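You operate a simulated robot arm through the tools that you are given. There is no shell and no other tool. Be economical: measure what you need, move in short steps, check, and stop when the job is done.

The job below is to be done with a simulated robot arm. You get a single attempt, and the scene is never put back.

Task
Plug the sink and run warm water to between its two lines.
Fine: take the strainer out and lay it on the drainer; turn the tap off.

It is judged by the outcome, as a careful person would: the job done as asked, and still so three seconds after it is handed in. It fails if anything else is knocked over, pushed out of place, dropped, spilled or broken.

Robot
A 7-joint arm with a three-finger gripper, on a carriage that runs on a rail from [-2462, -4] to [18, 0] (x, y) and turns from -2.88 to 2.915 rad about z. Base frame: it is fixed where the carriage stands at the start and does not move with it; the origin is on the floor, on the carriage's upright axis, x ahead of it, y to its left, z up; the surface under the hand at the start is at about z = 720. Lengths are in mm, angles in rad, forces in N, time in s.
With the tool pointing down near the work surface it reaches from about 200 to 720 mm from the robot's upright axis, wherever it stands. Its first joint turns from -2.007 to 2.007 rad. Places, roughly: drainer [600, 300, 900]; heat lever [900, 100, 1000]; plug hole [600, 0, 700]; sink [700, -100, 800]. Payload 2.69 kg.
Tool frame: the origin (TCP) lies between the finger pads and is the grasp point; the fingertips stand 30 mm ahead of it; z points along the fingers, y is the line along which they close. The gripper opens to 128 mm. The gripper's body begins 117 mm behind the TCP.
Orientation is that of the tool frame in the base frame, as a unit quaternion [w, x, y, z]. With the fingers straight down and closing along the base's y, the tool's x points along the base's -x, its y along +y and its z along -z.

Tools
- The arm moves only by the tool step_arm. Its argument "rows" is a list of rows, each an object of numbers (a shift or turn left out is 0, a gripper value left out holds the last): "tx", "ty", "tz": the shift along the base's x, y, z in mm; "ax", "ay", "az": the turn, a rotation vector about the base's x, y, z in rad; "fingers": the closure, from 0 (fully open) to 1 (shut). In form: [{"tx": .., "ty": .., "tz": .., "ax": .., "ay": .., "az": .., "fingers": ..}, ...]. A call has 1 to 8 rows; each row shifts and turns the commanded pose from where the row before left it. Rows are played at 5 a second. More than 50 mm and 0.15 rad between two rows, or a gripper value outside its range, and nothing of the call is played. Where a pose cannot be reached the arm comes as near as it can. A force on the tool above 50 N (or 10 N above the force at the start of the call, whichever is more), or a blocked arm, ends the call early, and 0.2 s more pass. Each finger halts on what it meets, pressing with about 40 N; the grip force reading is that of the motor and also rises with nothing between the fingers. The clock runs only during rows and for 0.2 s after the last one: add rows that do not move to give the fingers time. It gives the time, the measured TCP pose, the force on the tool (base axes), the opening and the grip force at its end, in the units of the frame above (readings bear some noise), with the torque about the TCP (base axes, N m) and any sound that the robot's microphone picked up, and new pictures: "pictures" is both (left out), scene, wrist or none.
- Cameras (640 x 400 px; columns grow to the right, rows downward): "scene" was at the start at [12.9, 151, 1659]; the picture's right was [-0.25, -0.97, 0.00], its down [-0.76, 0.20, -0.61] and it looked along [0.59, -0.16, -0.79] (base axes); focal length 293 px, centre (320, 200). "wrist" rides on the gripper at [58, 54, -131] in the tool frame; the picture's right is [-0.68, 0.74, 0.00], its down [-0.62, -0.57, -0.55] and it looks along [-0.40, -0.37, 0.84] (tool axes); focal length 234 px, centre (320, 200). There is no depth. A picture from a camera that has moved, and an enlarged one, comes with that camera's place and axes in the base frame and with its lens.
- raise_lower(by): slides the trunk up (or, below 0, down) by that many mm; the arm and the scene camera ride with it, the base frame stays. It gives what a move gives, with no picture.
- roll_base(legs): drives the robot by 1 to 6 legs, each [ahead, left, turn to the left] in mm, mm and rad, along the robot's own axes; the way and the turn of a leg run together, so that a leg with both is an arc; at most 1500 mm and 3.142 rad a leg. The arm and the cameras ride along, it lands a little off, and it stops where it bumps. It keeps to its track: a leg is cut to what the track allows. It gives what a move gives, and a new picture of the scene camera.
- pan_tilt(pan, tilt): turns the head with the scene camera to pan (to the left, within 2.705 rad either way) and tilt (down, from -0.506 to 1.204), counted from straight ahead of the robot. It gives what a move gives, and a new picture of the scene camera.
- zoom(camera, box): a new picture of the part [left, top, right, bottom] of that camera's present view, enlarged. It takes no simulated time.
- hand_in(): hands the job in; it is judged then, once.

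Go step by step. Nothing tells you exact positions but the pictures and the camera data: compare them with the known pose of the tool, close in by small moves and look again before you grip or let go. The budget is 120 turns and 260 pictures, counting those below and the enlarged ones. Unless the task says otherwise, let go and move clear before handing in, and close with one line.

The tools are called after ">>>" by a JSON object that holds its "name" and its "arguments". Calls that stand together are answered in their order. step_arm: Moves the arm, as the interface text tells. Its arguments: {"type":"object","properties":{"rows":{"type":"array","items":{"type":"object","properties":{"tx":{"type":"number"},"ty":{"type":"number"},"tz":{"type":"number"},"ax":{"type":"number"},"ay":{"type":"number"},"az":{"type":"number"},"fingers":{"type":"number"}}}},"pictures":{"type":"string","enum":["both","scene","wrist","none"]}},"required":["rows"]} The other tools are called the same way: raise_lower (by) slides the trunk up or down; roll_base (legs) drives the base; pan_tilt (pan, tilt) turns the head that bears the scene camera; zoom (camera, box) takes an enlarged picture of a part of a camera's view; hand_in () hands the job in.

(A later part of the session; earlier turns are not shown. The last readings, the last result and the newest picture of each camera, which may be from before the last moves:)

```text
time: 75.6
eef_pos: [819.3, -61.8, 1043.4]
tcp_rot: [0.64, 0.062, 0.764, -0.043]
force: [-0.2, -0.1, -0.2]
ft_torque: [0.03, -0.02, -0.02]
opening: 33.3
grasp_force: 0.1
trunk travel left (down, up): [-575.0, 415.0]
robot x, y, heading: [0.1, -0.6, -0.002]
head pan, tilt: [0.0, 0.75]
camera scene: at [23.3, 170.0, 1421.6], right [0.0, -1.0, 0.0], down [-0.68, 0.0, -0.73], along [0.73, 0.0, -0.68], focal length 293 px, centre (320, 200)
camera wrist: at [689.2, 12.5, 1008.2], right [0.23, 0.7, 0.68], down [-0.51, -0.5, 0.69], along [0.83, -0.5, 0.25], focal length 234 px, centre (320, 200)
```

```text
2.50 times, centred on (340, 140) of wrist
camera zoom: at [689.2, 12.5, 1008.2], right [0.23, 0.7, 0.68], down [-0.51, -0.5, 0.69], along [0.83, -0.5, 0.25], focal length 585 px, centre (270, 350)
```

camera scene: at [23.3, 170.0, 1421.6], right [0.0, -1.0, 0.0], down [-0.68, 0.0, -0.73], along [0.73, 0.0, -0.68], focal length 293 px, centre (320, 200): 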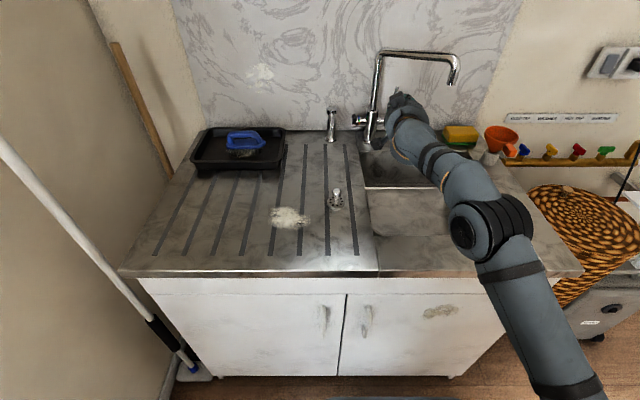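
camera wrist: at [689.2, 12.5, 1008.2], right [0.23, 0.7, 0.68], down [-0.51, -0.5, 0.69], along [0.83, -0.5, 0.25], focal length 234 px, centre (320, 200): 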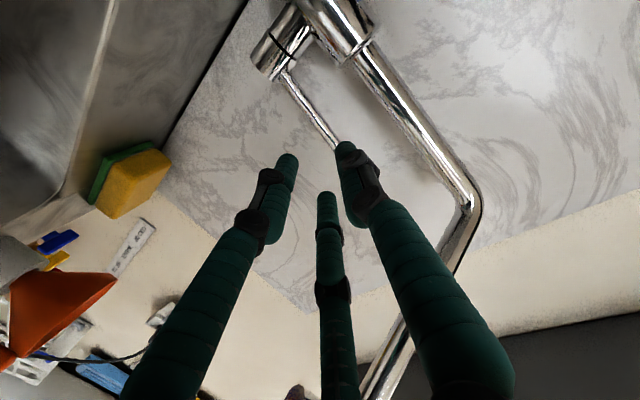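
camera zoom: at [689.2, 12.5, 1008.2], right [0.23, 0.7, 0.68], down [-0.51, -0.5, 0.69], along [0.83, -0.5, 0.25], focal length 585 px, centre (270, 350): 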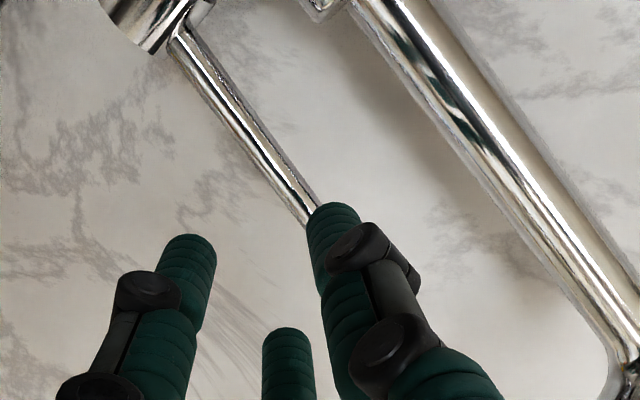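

Good posture. Centre laterally and advance along the tool axis in two stages.

>>> {"name": "step_arm", "arguments": {"rows": [{"ty": 10}, {"tx": 25, "ty": -3.5}, {"tx": 25, "ty": -3.5, "tz": -3}, {}], "pictures": "wrist"}}

>>> {"name": "zoom", "arguments": {"camera": "wrist", "box": [240, 60, 440, 220]}}

>>> {"name": "zoom", "arguments": {"camera": "scene", "box": [330, 40, 490, 160]}}

```text
time: 76.6
eef_pos: [869.7, -59.2, 1040.3]
tcp_rot: [0.64, 0.063, 0.765, -0.044]
force: [-0.4, -1.1, -0.1]
ft_torque: [0.02, 0.01, -0.13]
opening: 33.3
grasp_force: 0.0
trunk travel left (down, up): [-575.0, 415.0]
robot x, y, heading: [-0.3, -1.1, -0.004]
head pan, tilt: [0.0, 0.75]
camera wrist: at [738.9, 14.9, 1005.1], right [0.23, 0.7, 0.68], down [-0.51, -0.5, 0.69], along [0.83, -0.51, 0.24], focal length 234 px, centre (320, 200)
```

wrist: 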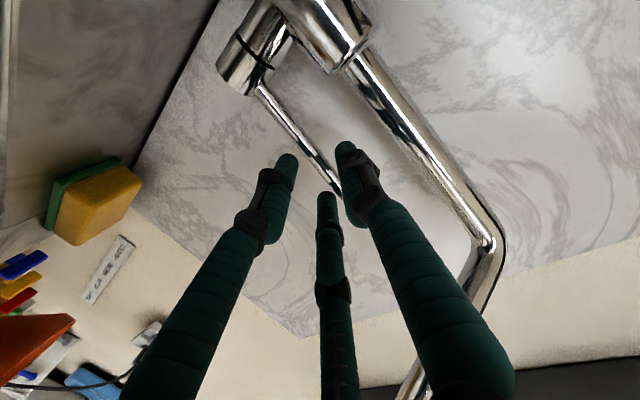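

```text
2.50 times, centred on (340, 140) of wrist
camera zoom: at [738.9, 14.9, 1005.1], right [0.23, 0.7, 0.68], down [-0.51, -0.5, 0.69], along [0.83, -0.51, 0.24], focal length 585 px, centre (270, 350)
```

zoom: 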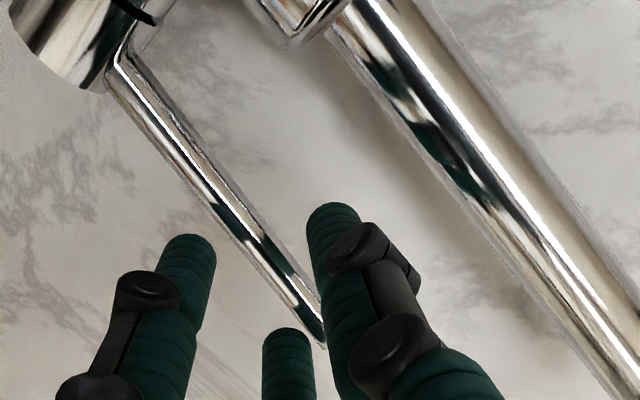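

```text
3.33 times, centred on (410, 100) of scene
camera zoom: at [23.1, 170.0, 1421.6], right [0.0, -1.0, 0.0], down [-0.68, 0.0, -0.73], along [0.73, 0.0, -0.68], focal length 976 px, centre (20, 533)
```

zoom: 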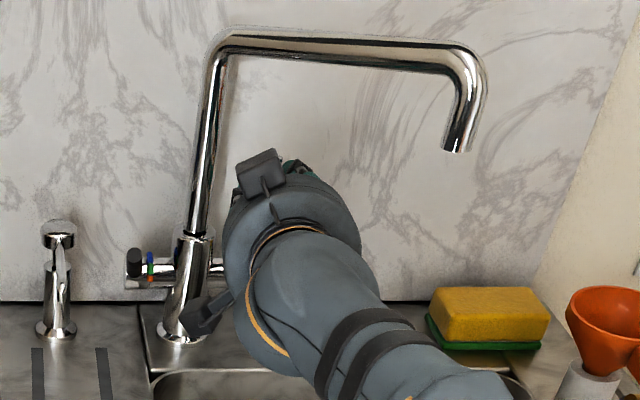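

>>> {"name": "step_arm", "arguments": {"rows": [{"tx": 12, "ty": -1}, {"tx": 12, "ty": -1}, {}], "pictures": "wrist"}}

>>> {"name": "zoom", "arguments": {"camera": "wrist", "box": [240, 60, 440, 220]}}

```text
time: 77.4
eef_pos: [894.2, -62.8, 1041.5]
tcp_rot: [0.64, 0.063, 0.765, -0.042]
force: [-0.6, -3.2, 1.5]
ft_torque: [0.06, -0.05, -0.02]
opening: 34.1
grasp_force: 0.7
trunk travel left (down, up): [-575.0, 415.0]
robot x, y, heading: [-3.5, -0.4, 0.001]
head pan, tilt: [0.0, 0.75]
camera wrist: at [763.8, 11.5, 1005.9], right [0.23, 0.7, 0.68], down [-0.51, -0.5, 0.69], along [0.83, -0.51, 0.24], focal length 234 px, centre (320, 200)
```

wrist: 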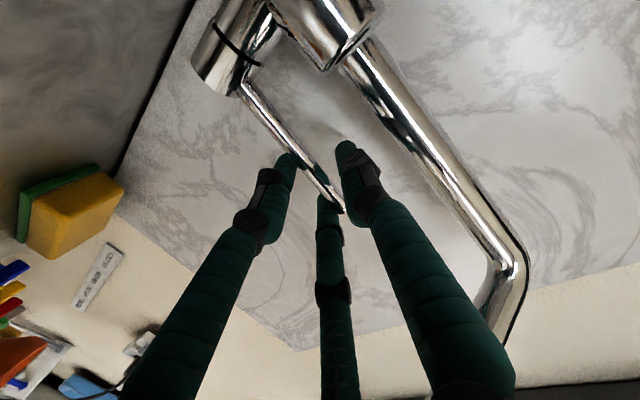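

```text
2.50 times, centred on (340, 140) of wrist
camera zoom: at [763.8, 11.5, 1005.9], right [0.23, 0.7, 0.68], down [-0.51, -0.5, 0.69], along [0.83, -0.51, 0.24], focal length 585 px, centre (270, 350)
```

zoom: 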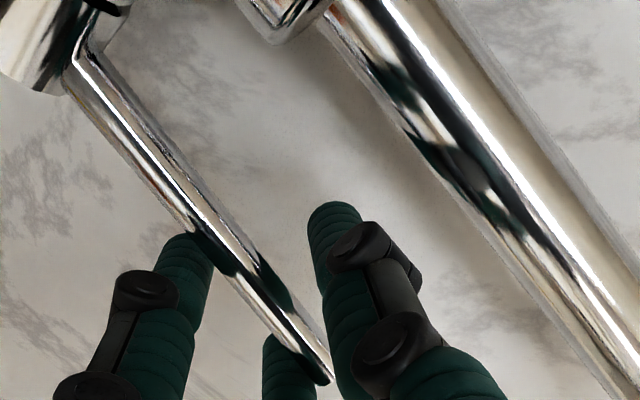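

The lever is between the fingers. Close on it.

>>> {"name": "step_arm", "arguments": {"rows": [{"tx": 6}, {"fingers": 0.85}, {"fingers": 1.0}, {}, {}, {}], "pictures": "wrist"}}

>>> {"name": "zoom", "arguments": {"camera": "wrist", "box": [240, 60, 440, 220]}}

```text
time: 78.8
eef_pos: [899.7, -66.3, 1041.5]
tcp_rot: [0.64, 0.066, 0.764, -0.044]
force: [2.6, -13.8, 3.5]
ft_torque: [0.88, -0.23, -0.09]
opening: 20.1
grasp_force: 45.1
trunk travel left (down, up): [-575.0, 415.0]
robot x, y, heading: [0.6, 2.1, -0.007]
head pan, tilt: [0.0, 0.75]
camera wrist: at [769.9, 8.3, 1006.4], right [0.23, 0.7, 0.68], down [-0.52, -0.5, 0.69], along [0.83, -0.51, 0.24], focal length 234 px, centre (320, 200)
```

wrist: 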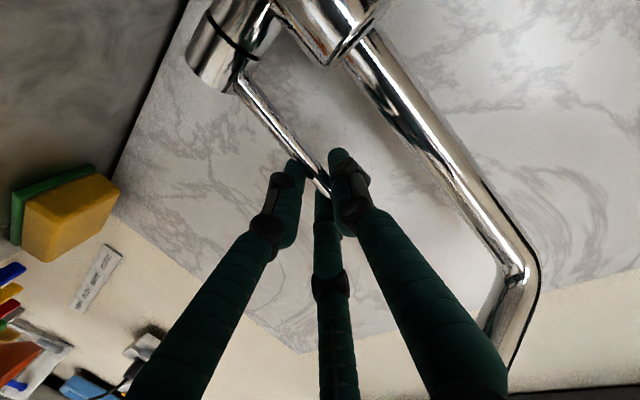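

```text
2.50 times, centred on (340, 140) of wrist
camera zoom: at [769.9, 8.3, 1006.4], right [0.23, 0.7, 0.68], down [-0.52, -0.5, 0.69], along [0.83, -0.51, 0.24], focal length 585 px, centre (270, 350)
```

zoom: 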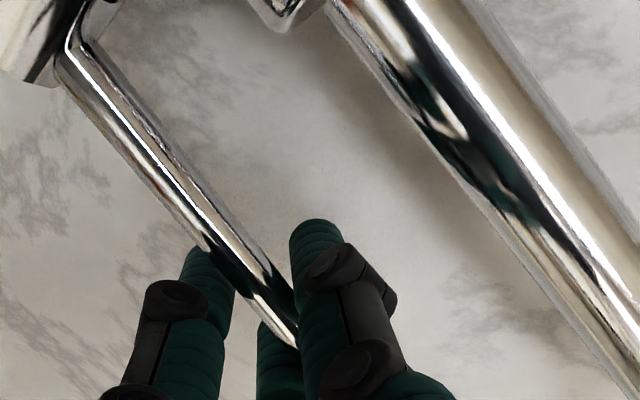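

Gripped. Pull open gently ~0.1 rad and look/listen.

>>> {"name": "step_arm", "arguments": {"rows": [{"ty": -4}, {"tx": -4.3, "ay": -0.05}, {"tx": -4.3, "tz": -0.5, "ay": -0.05}, {}], "pictures": "scene"}}

>>> {"name": "zoom", "arguments": {"camera": "scene", "box": [330, 40, 530, 240]}}

```text
time: 79.8
eef_pos: [891.5, -66.7, 1041.1]
tcp_rot: [0.678, 0.066, 0.731, -0.039]
force: [-7.8, -8.8, 1.8]
ft_torque: [1.42, 0.68, 0.25]
opening: 20.1
grasp_force: 44.4
trunk travel left (down, up): [-575.0, 415.0]
robot x, y, heading: [-3.5, -0.3, 0.002]
head pan, tilt: [0.0, 0.75]
camera scene: at [21.6, 168.0, 1421.9], right [0.0, -1.0, 0.0], down [-0.68, 0.0, -0.73], along [0.73, 0.0, -0.68], focal length 293 px, centre (320, 200)
```

scene: 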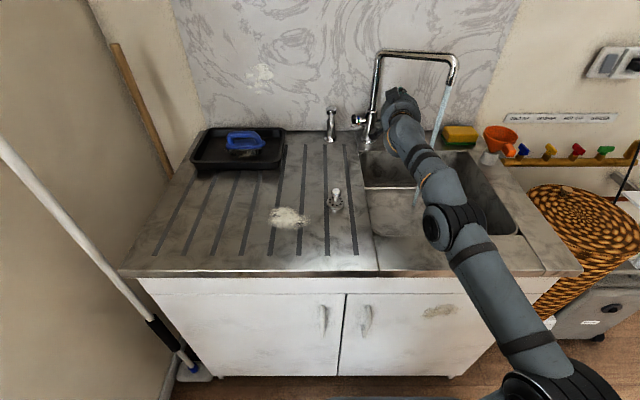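

```text
2.00 times, centred on (430, 140) of scene
camera zoom: at [21.6, 168.0, 1421.9], right [0.0, -1.0, 0.0], down [-0.68, 0.0, -0.73], along [0.73, 0.0, -0.68], focal length 586 px, centre (100, 320)
```

zoom: 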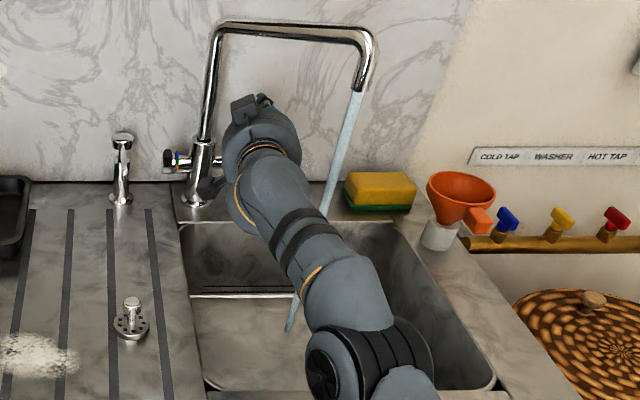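

Water is running, clear of the arm. Check the supply valves on the right and the stream (no time passes).

>>> {"name": "zoom", "arguments": {"camera": "scene", "box": [500, 100, 640, 190]}}

>>> {"name": "zoom", "arguments": {"camera": "scene", "box": [410, 170, 500, 230]}}

>>> {"name": "zoom", "arguments": {"camera": "scene", "box": [360, 150, 440, 220]}}

```text
4.44 times, centred on (570, 145) of scene
camera zoom: at [21.6, 168.0, 1421.9], right [0.0, -1.0, 0.0], down [-0.68, 0.0, -0.73], along [0.73, 0.0, -0.68], focal length 1302 px, centre (-791, 444)
```

zoom: 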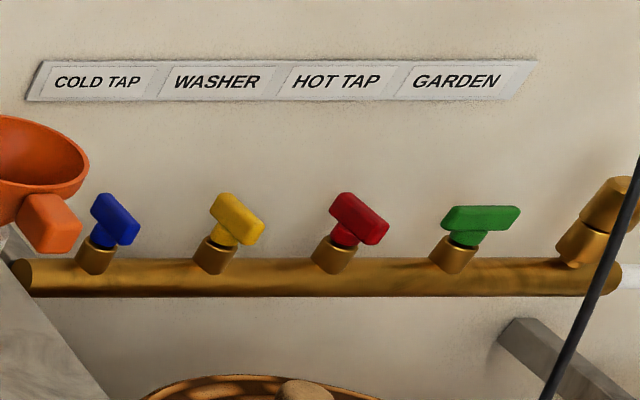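

```text
6.67 times, centred on (455, 200) of scene
camera zoom: at [21.6, 168.0, 1421.9], right [0.0, -1.0, 0.0], down [-0.68, 0.0, -0.73], along [0.73, 0.0, -0.68], focal length 1952 px, centre (-580, 200)
```

zoom: 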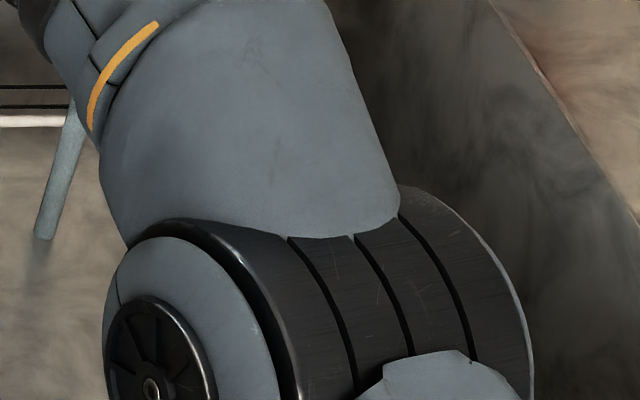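

```text
5.71 times, centred on (400, 185) of scene
camera zoom: at [21.6, 168.0, 1421.9], right [0.0, -1.0, 0.0], down [-0.68, 0.0, -0.73], along [0.73, 0.0, -0.68], focal length 1674 px, centre (-137, 286)
```

zoom: 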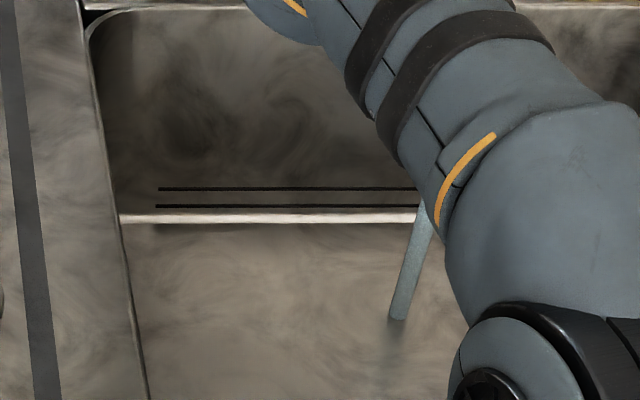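

Red, blue and yellow valves are all set alike (only the garden differs), fine. Let it run and watch the level.

>>> {"name": "step_arm", "arguments": {"rows": [{}, {}, {}, {}, {}, {}, {}, {}], "pictures": "none"}}

>>> {"name": "zoom", "arguments": {"camera": "scene", "box": [360, 150, 440, 220]}}

```text
time: 81.6
eef_pos: [891.3, -67.7, 1041.0]
tcp_rot: [0.678, 0.064, 0.731, -0.039]
force: [-5.5, -9.0, 0.6]
ft_torque: [1.28, 0.55, 0.18]
opening: 20.1
grasp_force: 45.2
trunk travel left (down, up): [-575.0, 415.0]
robot x, y, heading: [3.5, 1.8, -0.001]
head pan, tilt: [0.0, 0.75]
```

```text
5.71 times, centred on (400, 185) of scene
camera zoom: at [22.3, 168.1, 1421.9], right [0.0, -1.0, 0.0], down [-0.68, 0.0, -0.73], along [0.73, 0.0, -0.68], focal length 1674 px, centre (-137, 286)
```

zoom: 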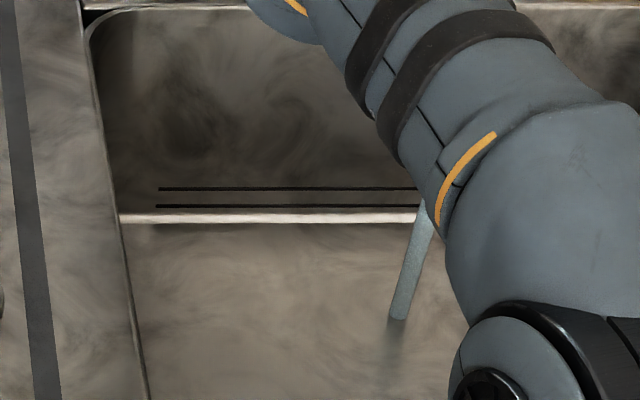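

No visible level yet; open a bit further and keep watching.

>>> {"name": "step_arm", "arguments": {"rows": [{"tx": -5.5, "tz": -1, "ay": -0.06}, {"tx": -5.5, "tz": -1.2, "ay": -0.06}, {}, {}, {}, {}, {}, {}], "pictures": "scene"}}

>>> {"name": "zoom", "arguments": {"camera": "scene", "box": [340, 50, 480, 220]}}

```text
time: 83.4
eef_pos: [880.6, -66.5, 1038.7]
tcp_rot: [0.721, 0.068, 0.689, -0.035]
force: [4.6, -10.0, 5.8]
ft_torque: [1.12, -0.55, 0.1]
opening: 20.0
grasp_force: 44.8
trunk travel left (down, up): [-575.0, 415.0]
robot x, y, heading: [-3.7, 0.4, -0.001]
head pan, tilt: [0.0, 0.75]
camera scene: at [23.1, 167.8, 1422.0], right [0.0, -1.0, 0.0], down [-0.68, 0.0, -0.73], along [0.73, 0.0, -0.68], focal length 293 px, centre (320, 200)
```

scene: 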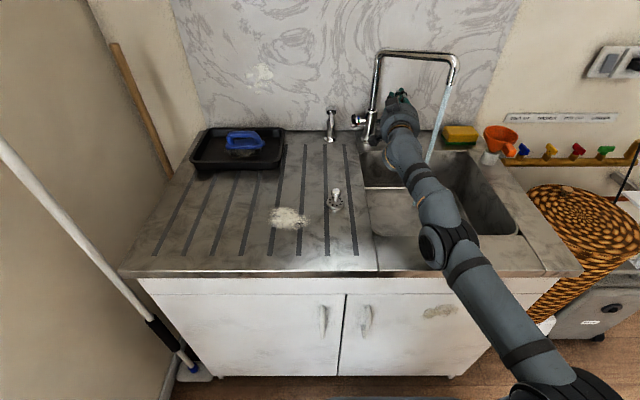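

```text
2.35 times, centred on (410, 135) of scene
camera zoom: at [23.1, 167.8, 1422.0], right [0.0, -1.0, 0.0], down [-0.68, 0.0, -0.73], along [0.73, 0.0, -0.68], focal length 689 px, centre (108, 353)
```

zoom: 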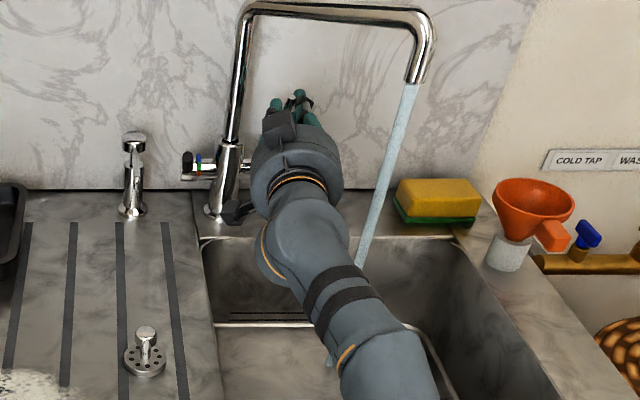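

>>> {"name": "zoom", "arguments": {"camera": "scene", "box": [360, 170, 430, 220]}}

>>> {"name": "zoom", "arguments": {"camera": "wrist", "box": [0, 0, 640, 400]}}

```text
8.00 times, centred on (395, 195) of scene
camera zoom: at [23.1, 167.8, 1422.0], right [0.0, -1.0, 0.0], down [-0.68, 0.0, -0.73], along [0.73, 0.0, -0.68], focal length 2343 px, centre (-280, 240)
```

zoom: 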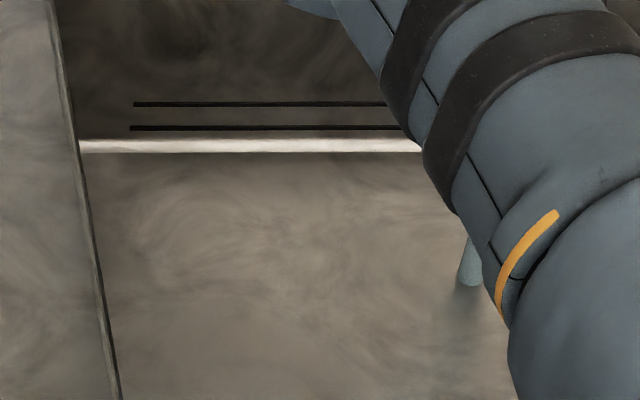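

```text
1.00 times, centred on (320, 200) of wrist (not enlarged: the box is as wide or as high as the picture)
camera zoom: at [761.1, 7.9, 976.1], right [0.07, 0.7, 0.71], down [-0.65, -0.5, 0.56], along [0.75, -0.51, 0.42], focal length 234 px, centre (320, 200)
```

zoom: 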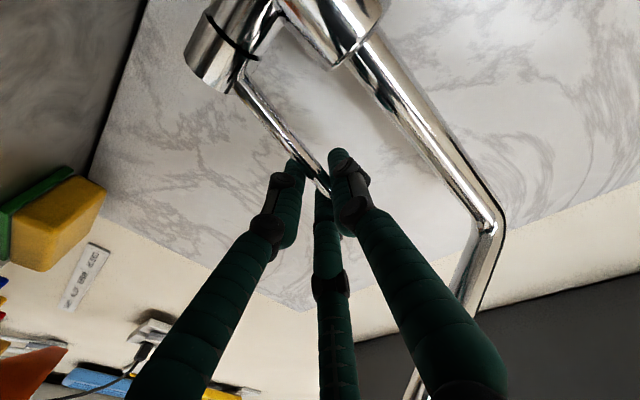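

Level change isn't visible yet. Run ~5 s more and compare.

>>> {"name": "step_arm", "arguments": {"rows": [{}, {}, {}, {}, {}, {}, {}, {}], "pictures": "none"}}

>>> {"name": "step_arm", "arguments": {"rows": [{}, {}, {}, {}, {}, {}, {}, {}], "pictures": "none"}}

>>> {"name": "zoom", "arguments": {"camera": "scene", "box": [360, 170, 430, 220]}}

```text
time: 85.2
eef_pos: [880.4, -67.6, 1039.0]
tcp_rot: [0.721, 0.069, 0.689, -0.035]
force: [2.9, -10.8, 7.2]
ft_torque: [1.16, -0.37, 0.16]
opening: 19.8
grasp_force: 45.1
trunk travel left (down, up): [-575.0, 415.0]
robot x, y, heading: [2.4, -0.6, 0.002]
head pan, tilt: [0.0, 0.75]
```

```text
time: 87.0
eef_pos: [881.1, -68.0, 1038.6]
tcp_rot: [0.721, 0.069, 0.689, -0.036]
force: [0.2, -11.4, 4.9]
ft_torque: [1.16, -0.15, 0.2]
opening: 20.2
grasp_force: 45.0
trunk travel left (down, up): [-575.0, 415.0]
robot x, y, heading: [-1.6, -0.4, -0.001]
head pan, tilt: [0.0, 0.75]
```

```text
8.00 times, centred on (395, 195) of scene
camera zoom: at [22.4, 167.7, 1422.0], right [0.0, -1.0, 0.0], down [-0.68, 0.0, -0.73], along [0.73, 0.0, -0.68], focal length 2343 px, centre (-280, 240)
```

zoom: 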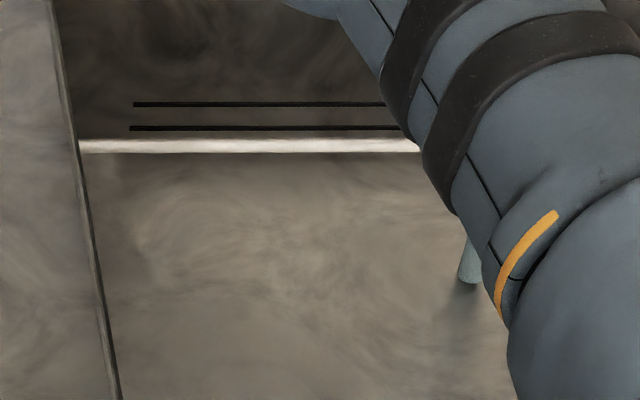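

Rising slowly (~0.4 mm/s). Open the lever further to speed up.

>>> {"name": "step_arm", "arguments": {"rows": [{"tx": -6, "tz": -1.8, "ay": -0.07}, {"tx": -6, "tz": -2.2, "ay": -0.07}, {"tx": -6, "tz": -2.6, "ay": -0.07}, {}], "pictures": "scene"}}

>>> {"name": "zoom", "arguments": {"camera": "scene", "box": [360, 170, 430, 220]}}

```text
time: 88.0
eef_pos: [861.8, -67.5, 1031.8]
tcp_rot: [0.79, 0.071, 0.609, -0.026]
force: [-6.8, -8.6, 7.0]
ft_torque: [1.26, 0.24, 0.57]
opening: 19.7
grasp_force: 45.1
trunk travel left (down, up): [-575.0, 415.0]
robot x, y, heading: [-0.6, 1.0, 0.001]
head pan, tilt: [0.0, 0.75]
camera scene: at [21.0, 168.3, 1421.9], right [0.0, -1.0, 0.0], down [-0.68, 0.0, -0.73], along [0.73, 0.0, -0.68], focal length 293 px, centre (320, 200)
```

scene: 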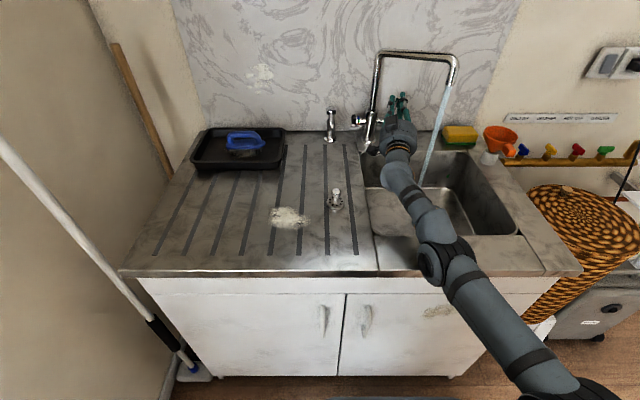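

```text
8.00 times, centred on (395, 195) of scene
camera zoom: at [21.0, 168.3, 1421.9], right [0.0, -1.0, 0.0], down [-0.68, 0.0, -0.73], along [0.73, 0.0, -0.68], focal length 2343 px, centre (-280, 240)
```

zoom: 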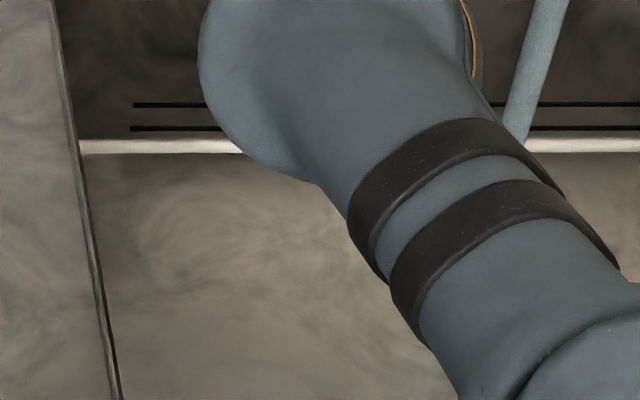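

>>> {"name": "step_arm", "arguments": {"rows": [{}, {}, {}, {}, {}, {}, {}, {}], "pictures": "none"}}

>>> {"name": "zoom", "arguments": {"camera": "scene", "box": [370, 170, 400, 200]}}

>>> {"name": "step_arm", "arguments": {"rows": [{}, {}, {}, {}, {}, {}, {}, {}], "pictures": "none"}}

>>> {"name": "zoom", "arguments": {"camera": "scene", "box": [360, 170, 430, 220]}}

```text
time: 89.8
eef_pos: [862.8, -67.5, 1032.1]
tcp_rot: [0.789, 0.072, 0.61, -0.029]
force: [-4.5, -6.4, 7.0]
ft_torque: [1.13, 0.13, 0.51]
opening: 20.2
grasp_force: 45.0
trunk travel left (down, up): [-575.0, 415.0]
robot x, y, heading: [0.0, 1.4, -0.001]
head pan, tilt: [0.0, 0.75]
```

```text
13.33 times, centred on (385, 185) of scene
camera zoom: at [21.3, 168.5, 1421.9], right [0.0, -1.0, 0.0], down [-0.68, 0.0, -0.73], along [0.73, 0.0, -0.68], focal length 3905 px, centre (-547, 400)
```

zoom: 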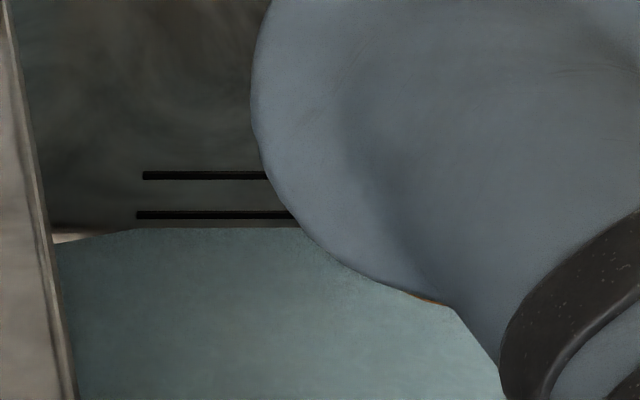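

```text
time: 91.6
eef_pos: [863.7, -67.3, 1032.1]
tcp_rot: [0.789, 0.071, 0.609, -0.028]
force: [-2.0, -7.8, 7.4]
ft_torque: [1.07, -0.08, 0.45]
opening: 20.0
grasp_force: 45.3
trunk travel left (down, up): [-575.0, 415.0]
robot x, y, heading: [0.5, 2.5, -0.002]
head pan, tilt: [0.0, 0.75]
```

```text
8.00 times, centred on (395, 195) of scene
camera zoom: at [21.4, 168.6, 1421.9], right [0.0, -1.0, 0.0], down [-0.68, 0.0, -0.73], along [0.73, 0.0, -0.68], focal length 2343 px, centre (-280, 240)
```

zoom: 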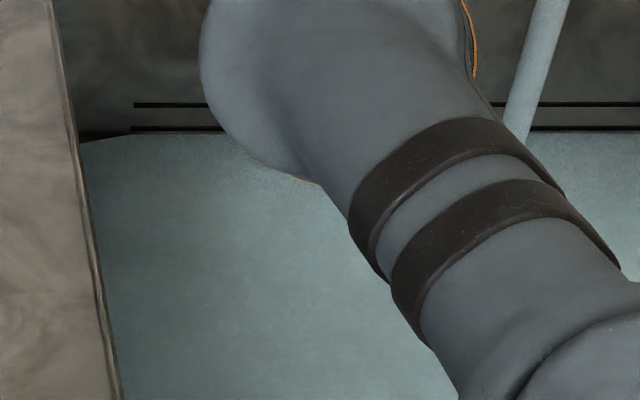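

Water surface is visible now, just below the lower line. Keep running in short steps.

>>> {"name": "step_arm", "arguments": {"rows": [{}, {}, {}, {}, {}, {}, {}, {}], "pictures": "none"}}

>>> {"name": "zoom", "arguments": {"camera": "scene", "box": [370, 170, 400, 200]}}

```text
time: 93.4
eef_pos: [863.2, -66.9, 1031.5]
tcp_rot: [0.789, 0.073, 0.609, -0.03]
force: [-2.5, -7.0, 8.5]
ft_torque: [1.09, -0.12, 0.43]
opening: 19.8
grasp_force: 45.2
trunk travel left (down, up): [-575.0, 415.0]
robot x, y, heading: [-1.8, -0.8, -0.002]
head pan, tilt: [0.0, 0.75]
```

```text
13.33 times, centred on (385, 185) of scene
camera zoom: at [21.4, 168.6, 1421.9], right [0.0, -1.0, 0.0], down [-0.68, 0.0, -0.73], along [0.73, 0.0, -0.68], focal length 3905 px, centre (-547, 400)
```

zoom: 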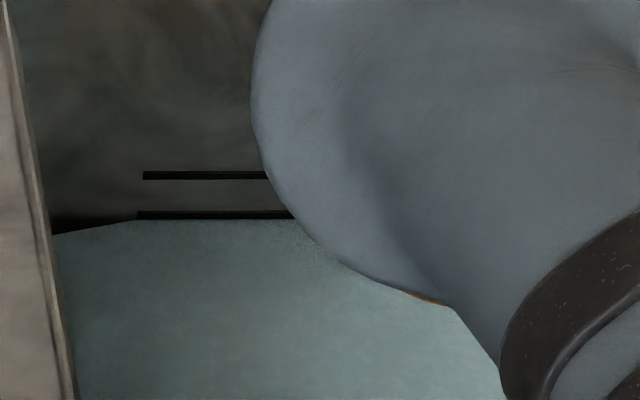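

Rate ≈2.2 px/s in this zoom; target is edge at ~row 194 (now 220). Run ~9 s more.

>>> {"name": "step_arm", "arguments": {"rows": [{}, {}, {}, {}, {}, {}, {}, {}], "pictures": "none"}}

>>> {"name": "step_arm", "arguments": {"rows": [{}, {}, {}, {}, {}, {}, {}, {}], "pictures": "none"}}

>>> {"name": "step_arm", "arguments": {"rows": [{}, {}, {}, {}, {}, {}, {}, {}], "pictures": "none"}}

>>> {"name": "zoom", "arguments": {"camera": "scene", "box": [370, 170, 400, 200]}}

```text
time: 95.2
eef_pos: [862.1, -68.0, 1032.2]
tcp_rot: [0.789, 0.072, 0.61, -0.029]
force: [-2.0, -6.9, 7.6]
ft_torque: [1.07, -0.13, 0.43]
opening: 19.9
grasp_force: 45.1
trunk travel left (down, up): [-575.0, 415.0]
robot x, y, heading: [-1.2, 0.8, -0.001]
head pan, tilt: [0.0, 0.75]
```

```text
time: 97.0
eef_pos: [863.7, -68.3, 1032.3]
tcp_rot: [0.789, 0.071, 0.609, -0.029]
force: [-2.1, -7.1, 7.7]
ft_torque: [1.09, -0.14, 0.45]
opening: 20.0
grasp_force: 44.7
trunk travel left (down, up): [-575.0, 415.0]
robot x, y, heading: [-2.1, 1.0, 0.001]
head pan, tilt: [0.0, 0.75]
```

```text
time: 98.8
eef_pos: [863.2, -67.3, 1030.4]
tcp_rot: [0.789, 0.071, 0.61, -0.029]
force: [-2.0, -6.8, 7.8]
ft_torque: [1.08, -0.15, 0.4]
opening: 20.1
grasp_force: 44.7
trunk travel left (down, up): [-575.0, 415.0]
robot x, y, heading: [1.2, 1.4, 0.003]
head pan, tilt: [0.0, 0.75]
```

```text
13.33 times, centred on (385, 185) of scene
camera zoom: at [21.5, 168.6, 1421.9], right [0.0, -1.0, 0.0], down [-0.68, 0.0, -0.73], along [0.73, 0.0, -0.68], focal length 3905 px, centre (-547, 400)
```

zoom: 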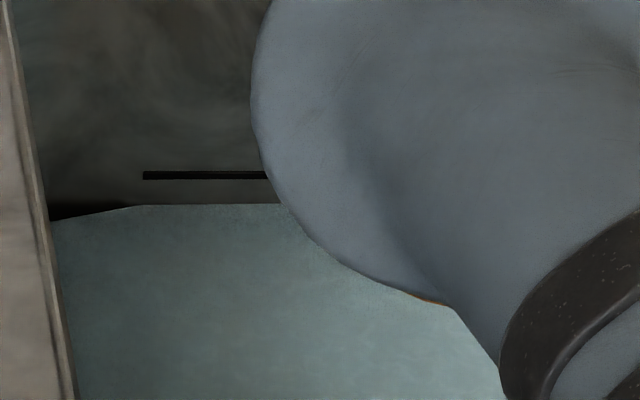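

Level is ~1/4 up the band. Run 1.6 s more, then close by reversing the arc.

>>> {"name": "step_arm", "arguments": {"rows": [{}, {}, {}, {}, {}, {}], "pictures": "none"}}

>>> {"name": "step_arm", "arguments": {"rows": [{"tx": 6, "tz": 2.6, "ay": 0.07}, {"tx": 6, "tz": 2.2, "ay": 0.07}, {"tx": 6, "tz": 1.8, "ay": 0.07}, {"tx": 5.5, "tz": 1.2, "ay": 0.06}, {"tx": 5.5, "tz": 1, "ay": 0.06}, {"tx": 4.3, "tz": 0.5, "ay": 0.05}, {"tx": 4.3, "ay": 0.05}, {"tx": 1.5, "ay": 0.02}], "pictures": "scene"}}

>>> {"name": "zoom", "arguments": {"camera": "scene", "box": [340, 40, 480, 220]}}

>>> {"name": "zoom", "arguments": {"camera": "scene", "box": [370, 170, 400, 200]}}

```text
time: 100.2
eef_pos: [862.1, -68.8, 1031.4]
tcp_rot: [0.79, 0.072, 0.609, -0.029]
force: [-1.7, -6.9, 8.1]
ft_torque: [1.06, -0.17, 0.41]
opening: 20.3
grasp_force: 44.7
trunk travel left (down, up): [-575.0, 415.0]
robot x, y, heading: [-0.2, -0.8, 0.001]
head pan, tilt: [0.0, 0.75]
```

```text
time: 102.0
eef_pos: [901.1, -67.3, 1041.1]
tcp_rot: [0.632, 0.063, 0.771, -0.043]
force: [-6.6, -5.4, -2.4]
ft_torque: [0.72, -1.86, -0.18]
opening: 20.2
grasp_force: 44.8
trunk travel left (down, up): [-575.0, 415.0]
robot x, y, heading: [2.7, -2.5, 0.002]
head pan, tilt: [0.0, 0.75]
camera scene: at [21.9, 168.9, 1421.7], right [0.0, -1.0, 0.0], down [-0.68, 0.0, -0.73], along [0.73, 0.0, -0.68], focal length 293 px, centre (320, 200)
```

scene: 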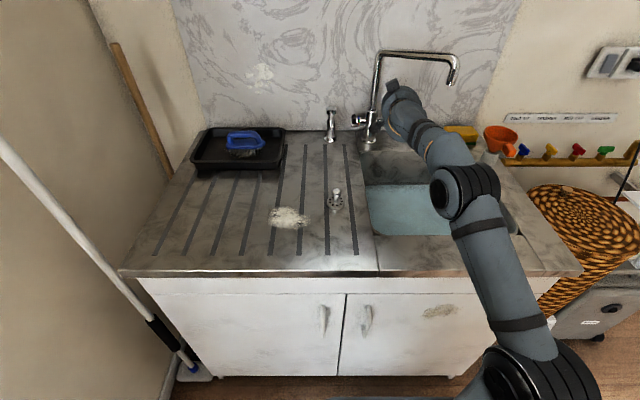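

```text
2.22 times, centred on (410, 130) of scene
camera zoom: at [21.9, 168.9, 1421.7], right [0.0, -1.0, 0.0], down [-0.68, 0.0, -0.73], along [0.73, 0.0, -0.68], focal length 651 px, centre (120, 356)
```

zoom: 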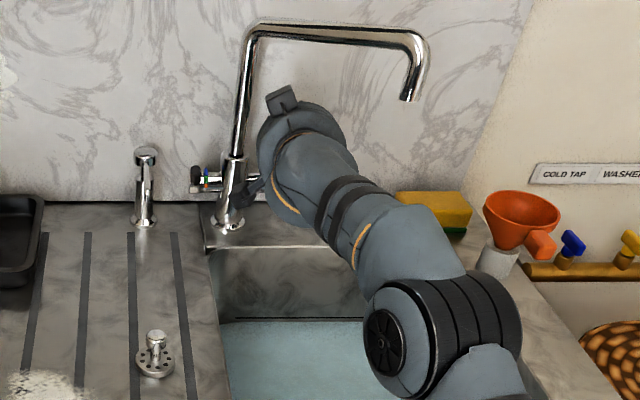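

```text
13.33 times, centred on (385, 185) of scene
camera zoom: at [21.9, 168.9, 1421.7], right [0.0, -1.0, 0.0], down [-0.68, 0.0, -0.73], along [0.73, 0.0, -0.68], focal length 3905 px, centre (-547, 400)
```

zoom: 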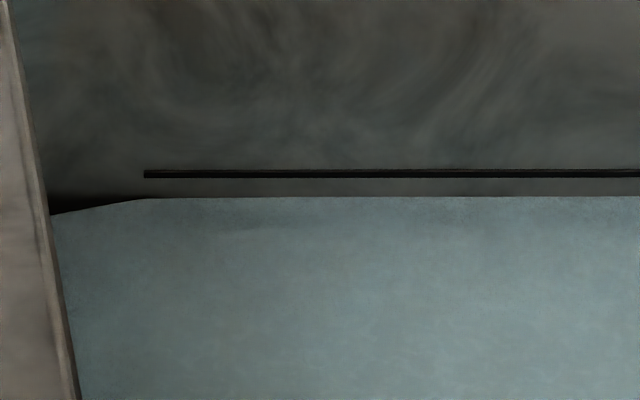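

Flow has stopped; level is midway between the lines. Release the lever and back straight off.

>>> {"name": "step_arm", "arguments": {"rows": [{"fingers": 0.9}, {"fingers": 0.75}, {"fingers": 0.7}, {}, {"tx": -12, "ty": 1}, {"tx": -25, "ty": 3}, {"tx": -30, "ty": 4}], "pictures": "both"}}

>>> {"name": "zoom", "arguments": {"camera": "scene", "box": [340, 40, 480, 160]}}

```text
time: 103.6
eef_pos: [831.9, -56.2, 1043.7]
tcp_rot: [0.633, 0.062, 0.77, -0.043]
force: [-0.5, -0.2, 0.4]
ft_torque: [0.01, 0.02, 0.03]
opening: 38.3
grasp_force: 0.2
trunk travel left (down, up): [-575.0, 415.0]
robot x, y, heading: [-2.8, 1.3, 0.001]
head pan, tilt: [0.0, 0.75]
camera scene: at [22.2, 170.2, 1421.7], right [0.0, -1.0, 0.0], down [-0.68, 0.0, -0.73], along [0.73, 0.0, -0.68], focal length 293 px, centre (320, 200)
camera wrist: at [701.5, 18.8, 1010.4], right [0.24, 0.7, 0.67], down [-0.5, -0.5, 0.7], along [0.83, -0.51, 0.23], focal length 234 px, centre (320, 200)
```

scene: 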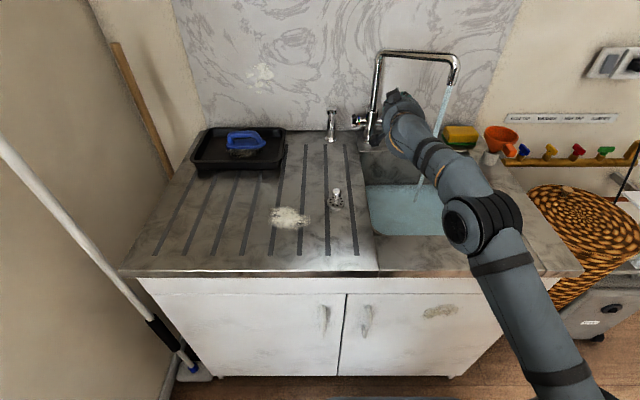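
wrist: 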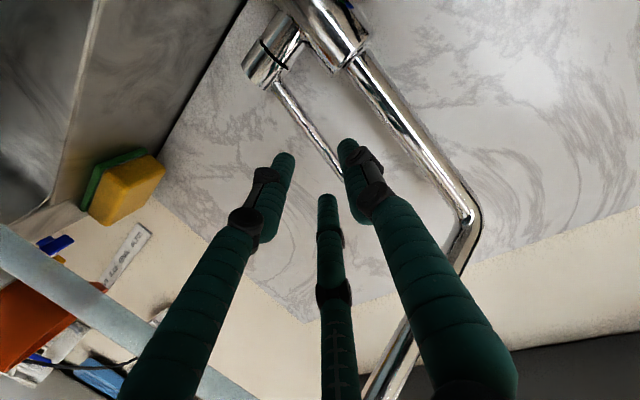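

```text
3.33 times, centred on (410, 100) of scene
camera zoom: at [22.2, 170.2, 1421.7], right [0.0, -1.0, 0.0], down [-0.68, 0.0, -0.73], along [0.73, 0.0, -0.68], focal length 976 px, centre (20, 533)
```

zoom: 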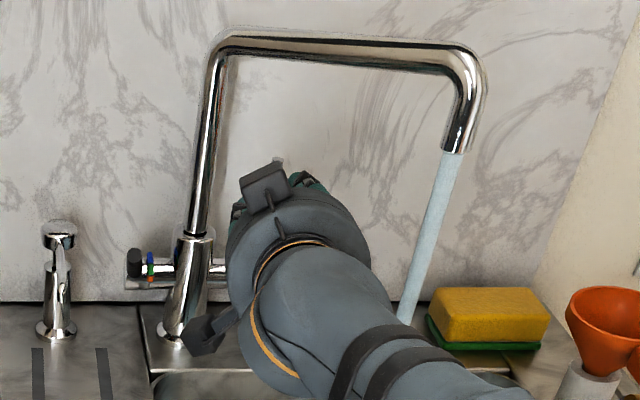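

Retreat dragged the lever slightly open again. Quickly shut the fingers and push the lever back.

>>> {"name": "step_arm", "arguments": {"rows": [{"fingers": 1}, {"fingers": 1}, {"tx": 12, "ty": -1}, {"tx": 12, "ty": -1}, {"tx": 7}, {"tx": 5}, {"tx": 4}], "pictures": "both"}}

>>> {"name": "zoom", "arguments": {"camera": "scene", "box": [340, 40, 480, 160]}}

```text
time: 105.2
eef_pos: [870.7, -58.1, 1040.8]
tcp_rot: [0.632, 0.063, 0.771, -0.044]
force: [-44.7, 1.4, -14.3]
ft_torque: [-0.12, -0.02, -0.18]
opening: 2.2
grasp_force: 31.3
trunk travel left (down, up): [-575.0, 415.0]
robot x, y, heading: [-1.6, 1.7, -0.001]
head pan, tilt: [0.0, 0.75]
camera scene: at [16.6, 170.3, 1421.4], right [0.0, -1.0, 0.0], down [-0.68, 0.0, -0.73], along [0.73, 0.0, -0.68], focal length 293 px, centre (320, 200)
camera wrist: at [739.5, 16.8, 1008.7], right [0.24, 0.7, 0.67], down [-0.5, -0.5, 0.71], along [0.83, -0.51, 0.22], focal length 234 px, centre (320, 200)
```

scene: 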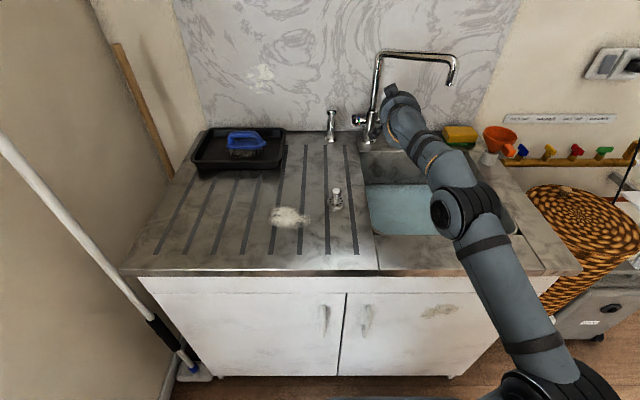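
wrist: 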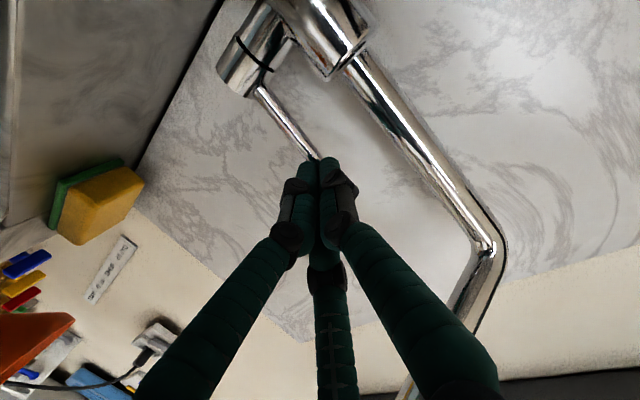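

```text
3.33 times, centred on (410, 100) of scene
camera zoom: at [16.6, 170.3, 1421.4], right [0.0, -1.0, 0.0], down [-0.68, 0.0, -0.73], along [0.73, 0.0, -0.68], focal length 976 px, centre (20, 533)
```

zoom: 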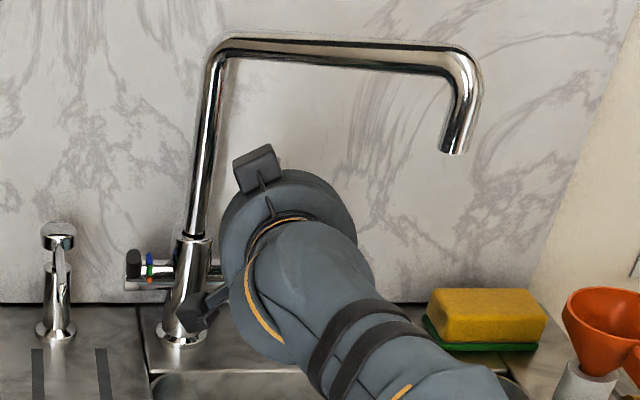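

Flow is stopped and the lever is against its stop (45 N). Back off with the fingers still shut and check that it stays off.

>>> {"name": "step_arm", "arguments": {"rows": [{"tx": -8}, {"tx": -30}, {"tx": -40}, {"tx": -40}, {"tx": -30}, {}], "pictures": "scene"}}

>>> {"name": "zoom", "arguments": {"camera": "scene", "box": [340, 40, 480, 160]}}

>>> {"name": "zoom", "arguments": {"camera": "scene", "box": [370, 170, 400, 200]}}

```text
time: 106.8
eef_pos: [727.8, -5.2, 1034.1]
tcp_rot: [0.632, 0.031, 0.774, -0.019]
force: [1.0, -0.9, -0.6]
ft_torque: [0.0, -0.04, 0.03]
opening: 2.3
grasp_force: 31.3
trunk travel left (down, up): [-575.0, 415.0]
robot x, y, heading: [-3.0, -2.6, 0.001]
head pan, tilt: [0.0, 0.75]
stopped in row 6: the arm was blocked; the commanded pose is now the measured one
camera scene: at [23.6, 170.1, 1419.2], right [0.0, -1.0, 0.0], down [-0.68, 0.0, -0.73], along [0.73, 0.0, -0.68], focal length 293 px, centre (320, 200)
```

scene: 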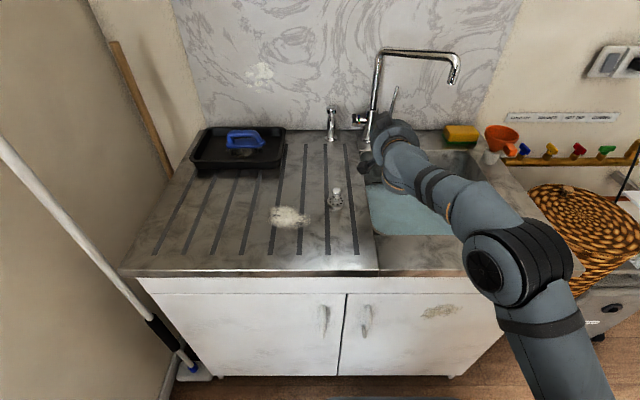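

```text
3.33 times, centred on (410, 100) of scene
camera zoom: at [23.6, 170.1, 1419.2], right [0.0, -1.0, 0.0], down [-0.68, 0.0, -0.73], along [0.73, 0.0, -0.68], focal length 976 px, centre (20, 533)
```

zoom: 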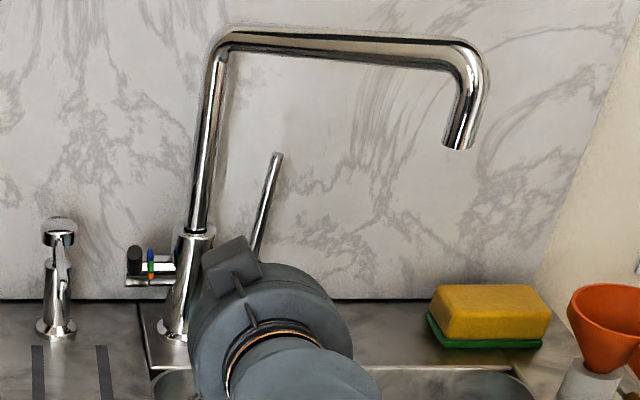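

```text
13.33 times, centred on (385, 185) of scene
camera zoom: at [23.6, 170.1, 1419.2], right [0.0, -1.0, 0.0], down [-0.68, 0.0, -0.73], along [0.73, 0.0, -0.68], focal length 3905 px, centre (-547, 400)
```

zoom: 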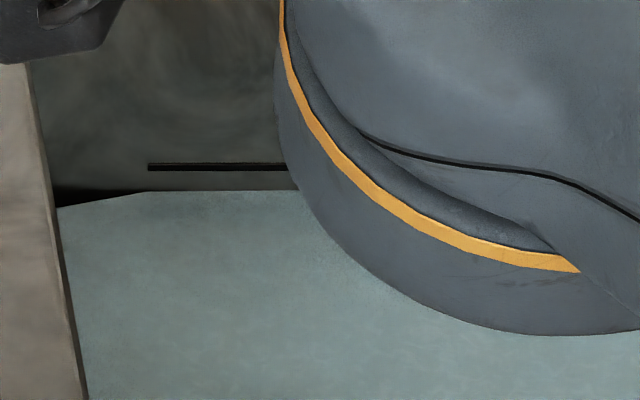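

Tap is off and the level holds between the lines. The arm reported being blocked while backing off; check where the elbow is.

>>> {"name": "zoom", "arguments": {"camera": "scene", "box": [400, 130, 640, 330]}}

>>> {"name": "zoom", "arguments": {"camera": "wrist", "box": [0, 0, 640, 400]}}

```text
2.00 times, centred on (520, 230) of scene
camera zoom: at [23.6, 170.1, 1419.2], right [0.0, -1.0, 0.0], down [-0.68, 0.0, -0.73], along [0.73, 0.0, -0.68], focal length 586 px, centre (-80, 140)
```

zoom: 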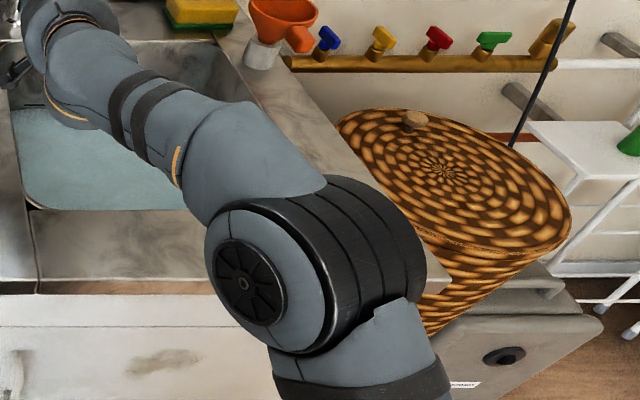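

```text
1.00 times, centred on (320, 200) of wrist (not enlarged: the box is as wide or as high as the picture)
camera zoom: at [590.9, 59.7, 1002.4], right [0.19, 0.72, 0.67], down [-0.45, -0.54, 0.71], along [0.87, -0.44, 0.22], focal length 234 px, centre (320, 200)
```

zoom: 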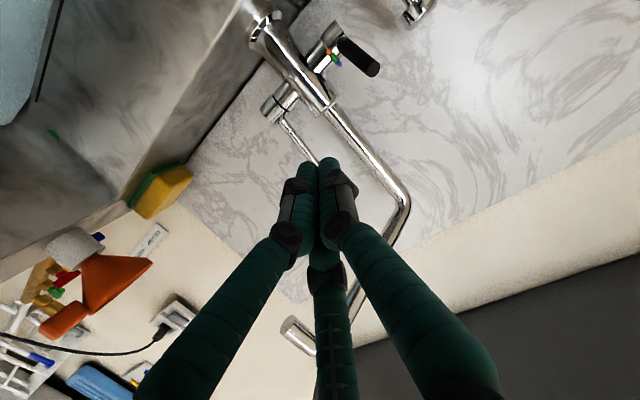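

The elbow likely nudged the counter front; nothing looks displaced. Retrace forward a little, pitch down, then withdraw along the earlier clear path at y≈65.

>>> {"name": "step_arm", "arguments": {"rows": [{"tx": 25, "tz": 5}, {"ay": 0.1, "az": 0.05}, {"ay": 0.12, "ty": 20}, {"ay": 0.05, "ty": 25}, {"ty": 25, "tx": -10}, {}], "pictures": "scene"}}

```text
time: 108.2
eef_pos: [743.6, 58.2, 1042.0]
tcp_rot: [0.523, 0.014, 0.852, -0.009]
force: [-1.2, 0.0, 0.4]
ft_torque: [0.03, 0.03, 0.02]
opening: 2.0
grasp_force: 31.5
trunk travel left (down, up): [-575.0, 415.0]
robot x, y, heading: [1.2, 1.5, 0.004]
head pan, tilt: [0.0, 0.75]
camera scene: at [23.4, 169.9, 1421.6], right [0.0, -1.0, 0.0], down [-0.68, 0.0, -0.73], along [0.73, 0.0, -0.68], focal length 293 px, centre (320, 200)
```

scene: 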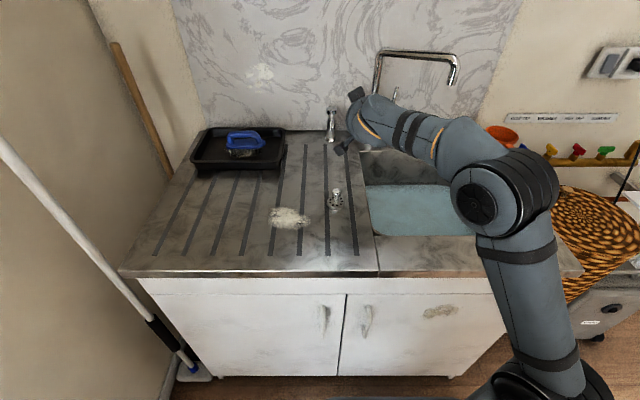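

>>> {"name": "step_arm", "arguments": {"rows": [{"tx": -25, "tz": 4, "ay": 0.13}, {"tx": -25, "tz": 4, "ay": 0.13}, {"tx": -25, "tz": 4, "ay": 0.13}, {"tx": -25, "ay": 0.14}, {"tx": -25, "ay": 0.14}, {"tx": -25, "ay": 0.14}, {"tx": -25, "ay": 0.14}, {"ay": 0.14}], "pictures": "both"}}

```text
time: 110.0
eef_pos: [568.5, 59.9, 1053.8]
tcp_rot: [0.006, 0.006, 1.0, -0.015]
force: [-0.1, 1.0, -0.2]
ft_torque: [-0.06, 0.03, -0.03]
opening: 2.3
grasp_force: 31.4
trunk travel left (down, up): [-575.0, 415.0]
robot x, y, heading: [3.3, -0.9, 0.0]
head pan, tilt: [0.0, 0.75]
camera scene: at [25.0, 171.7, 1421.3], right [0.0, -1.0, 0.0], down [-0.68, 0.0, -0.73], along [0.73, 0.0, -0.68], focal length 293 px, centre (320, 200)
camera wrist: at [508.4, 119.8, 1180.5], right [0.69, 0.73, -0.01], down [0.6, -0.56, 0.57], along [0.41, -0.4, -0.82], focal length 234 px, centre (320, 200)
```

scene: 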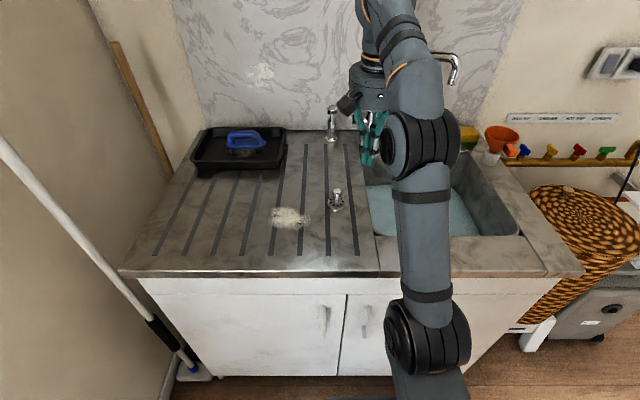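
wrist: 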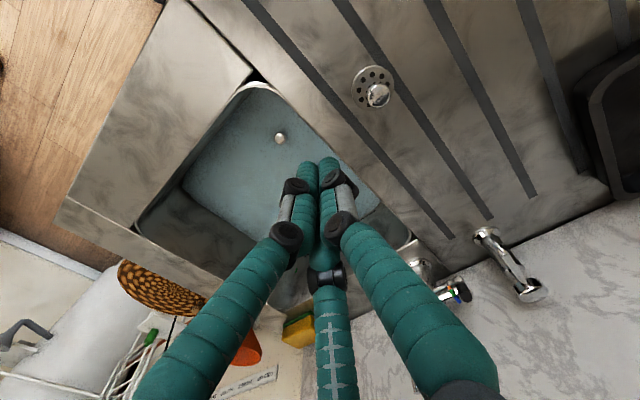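

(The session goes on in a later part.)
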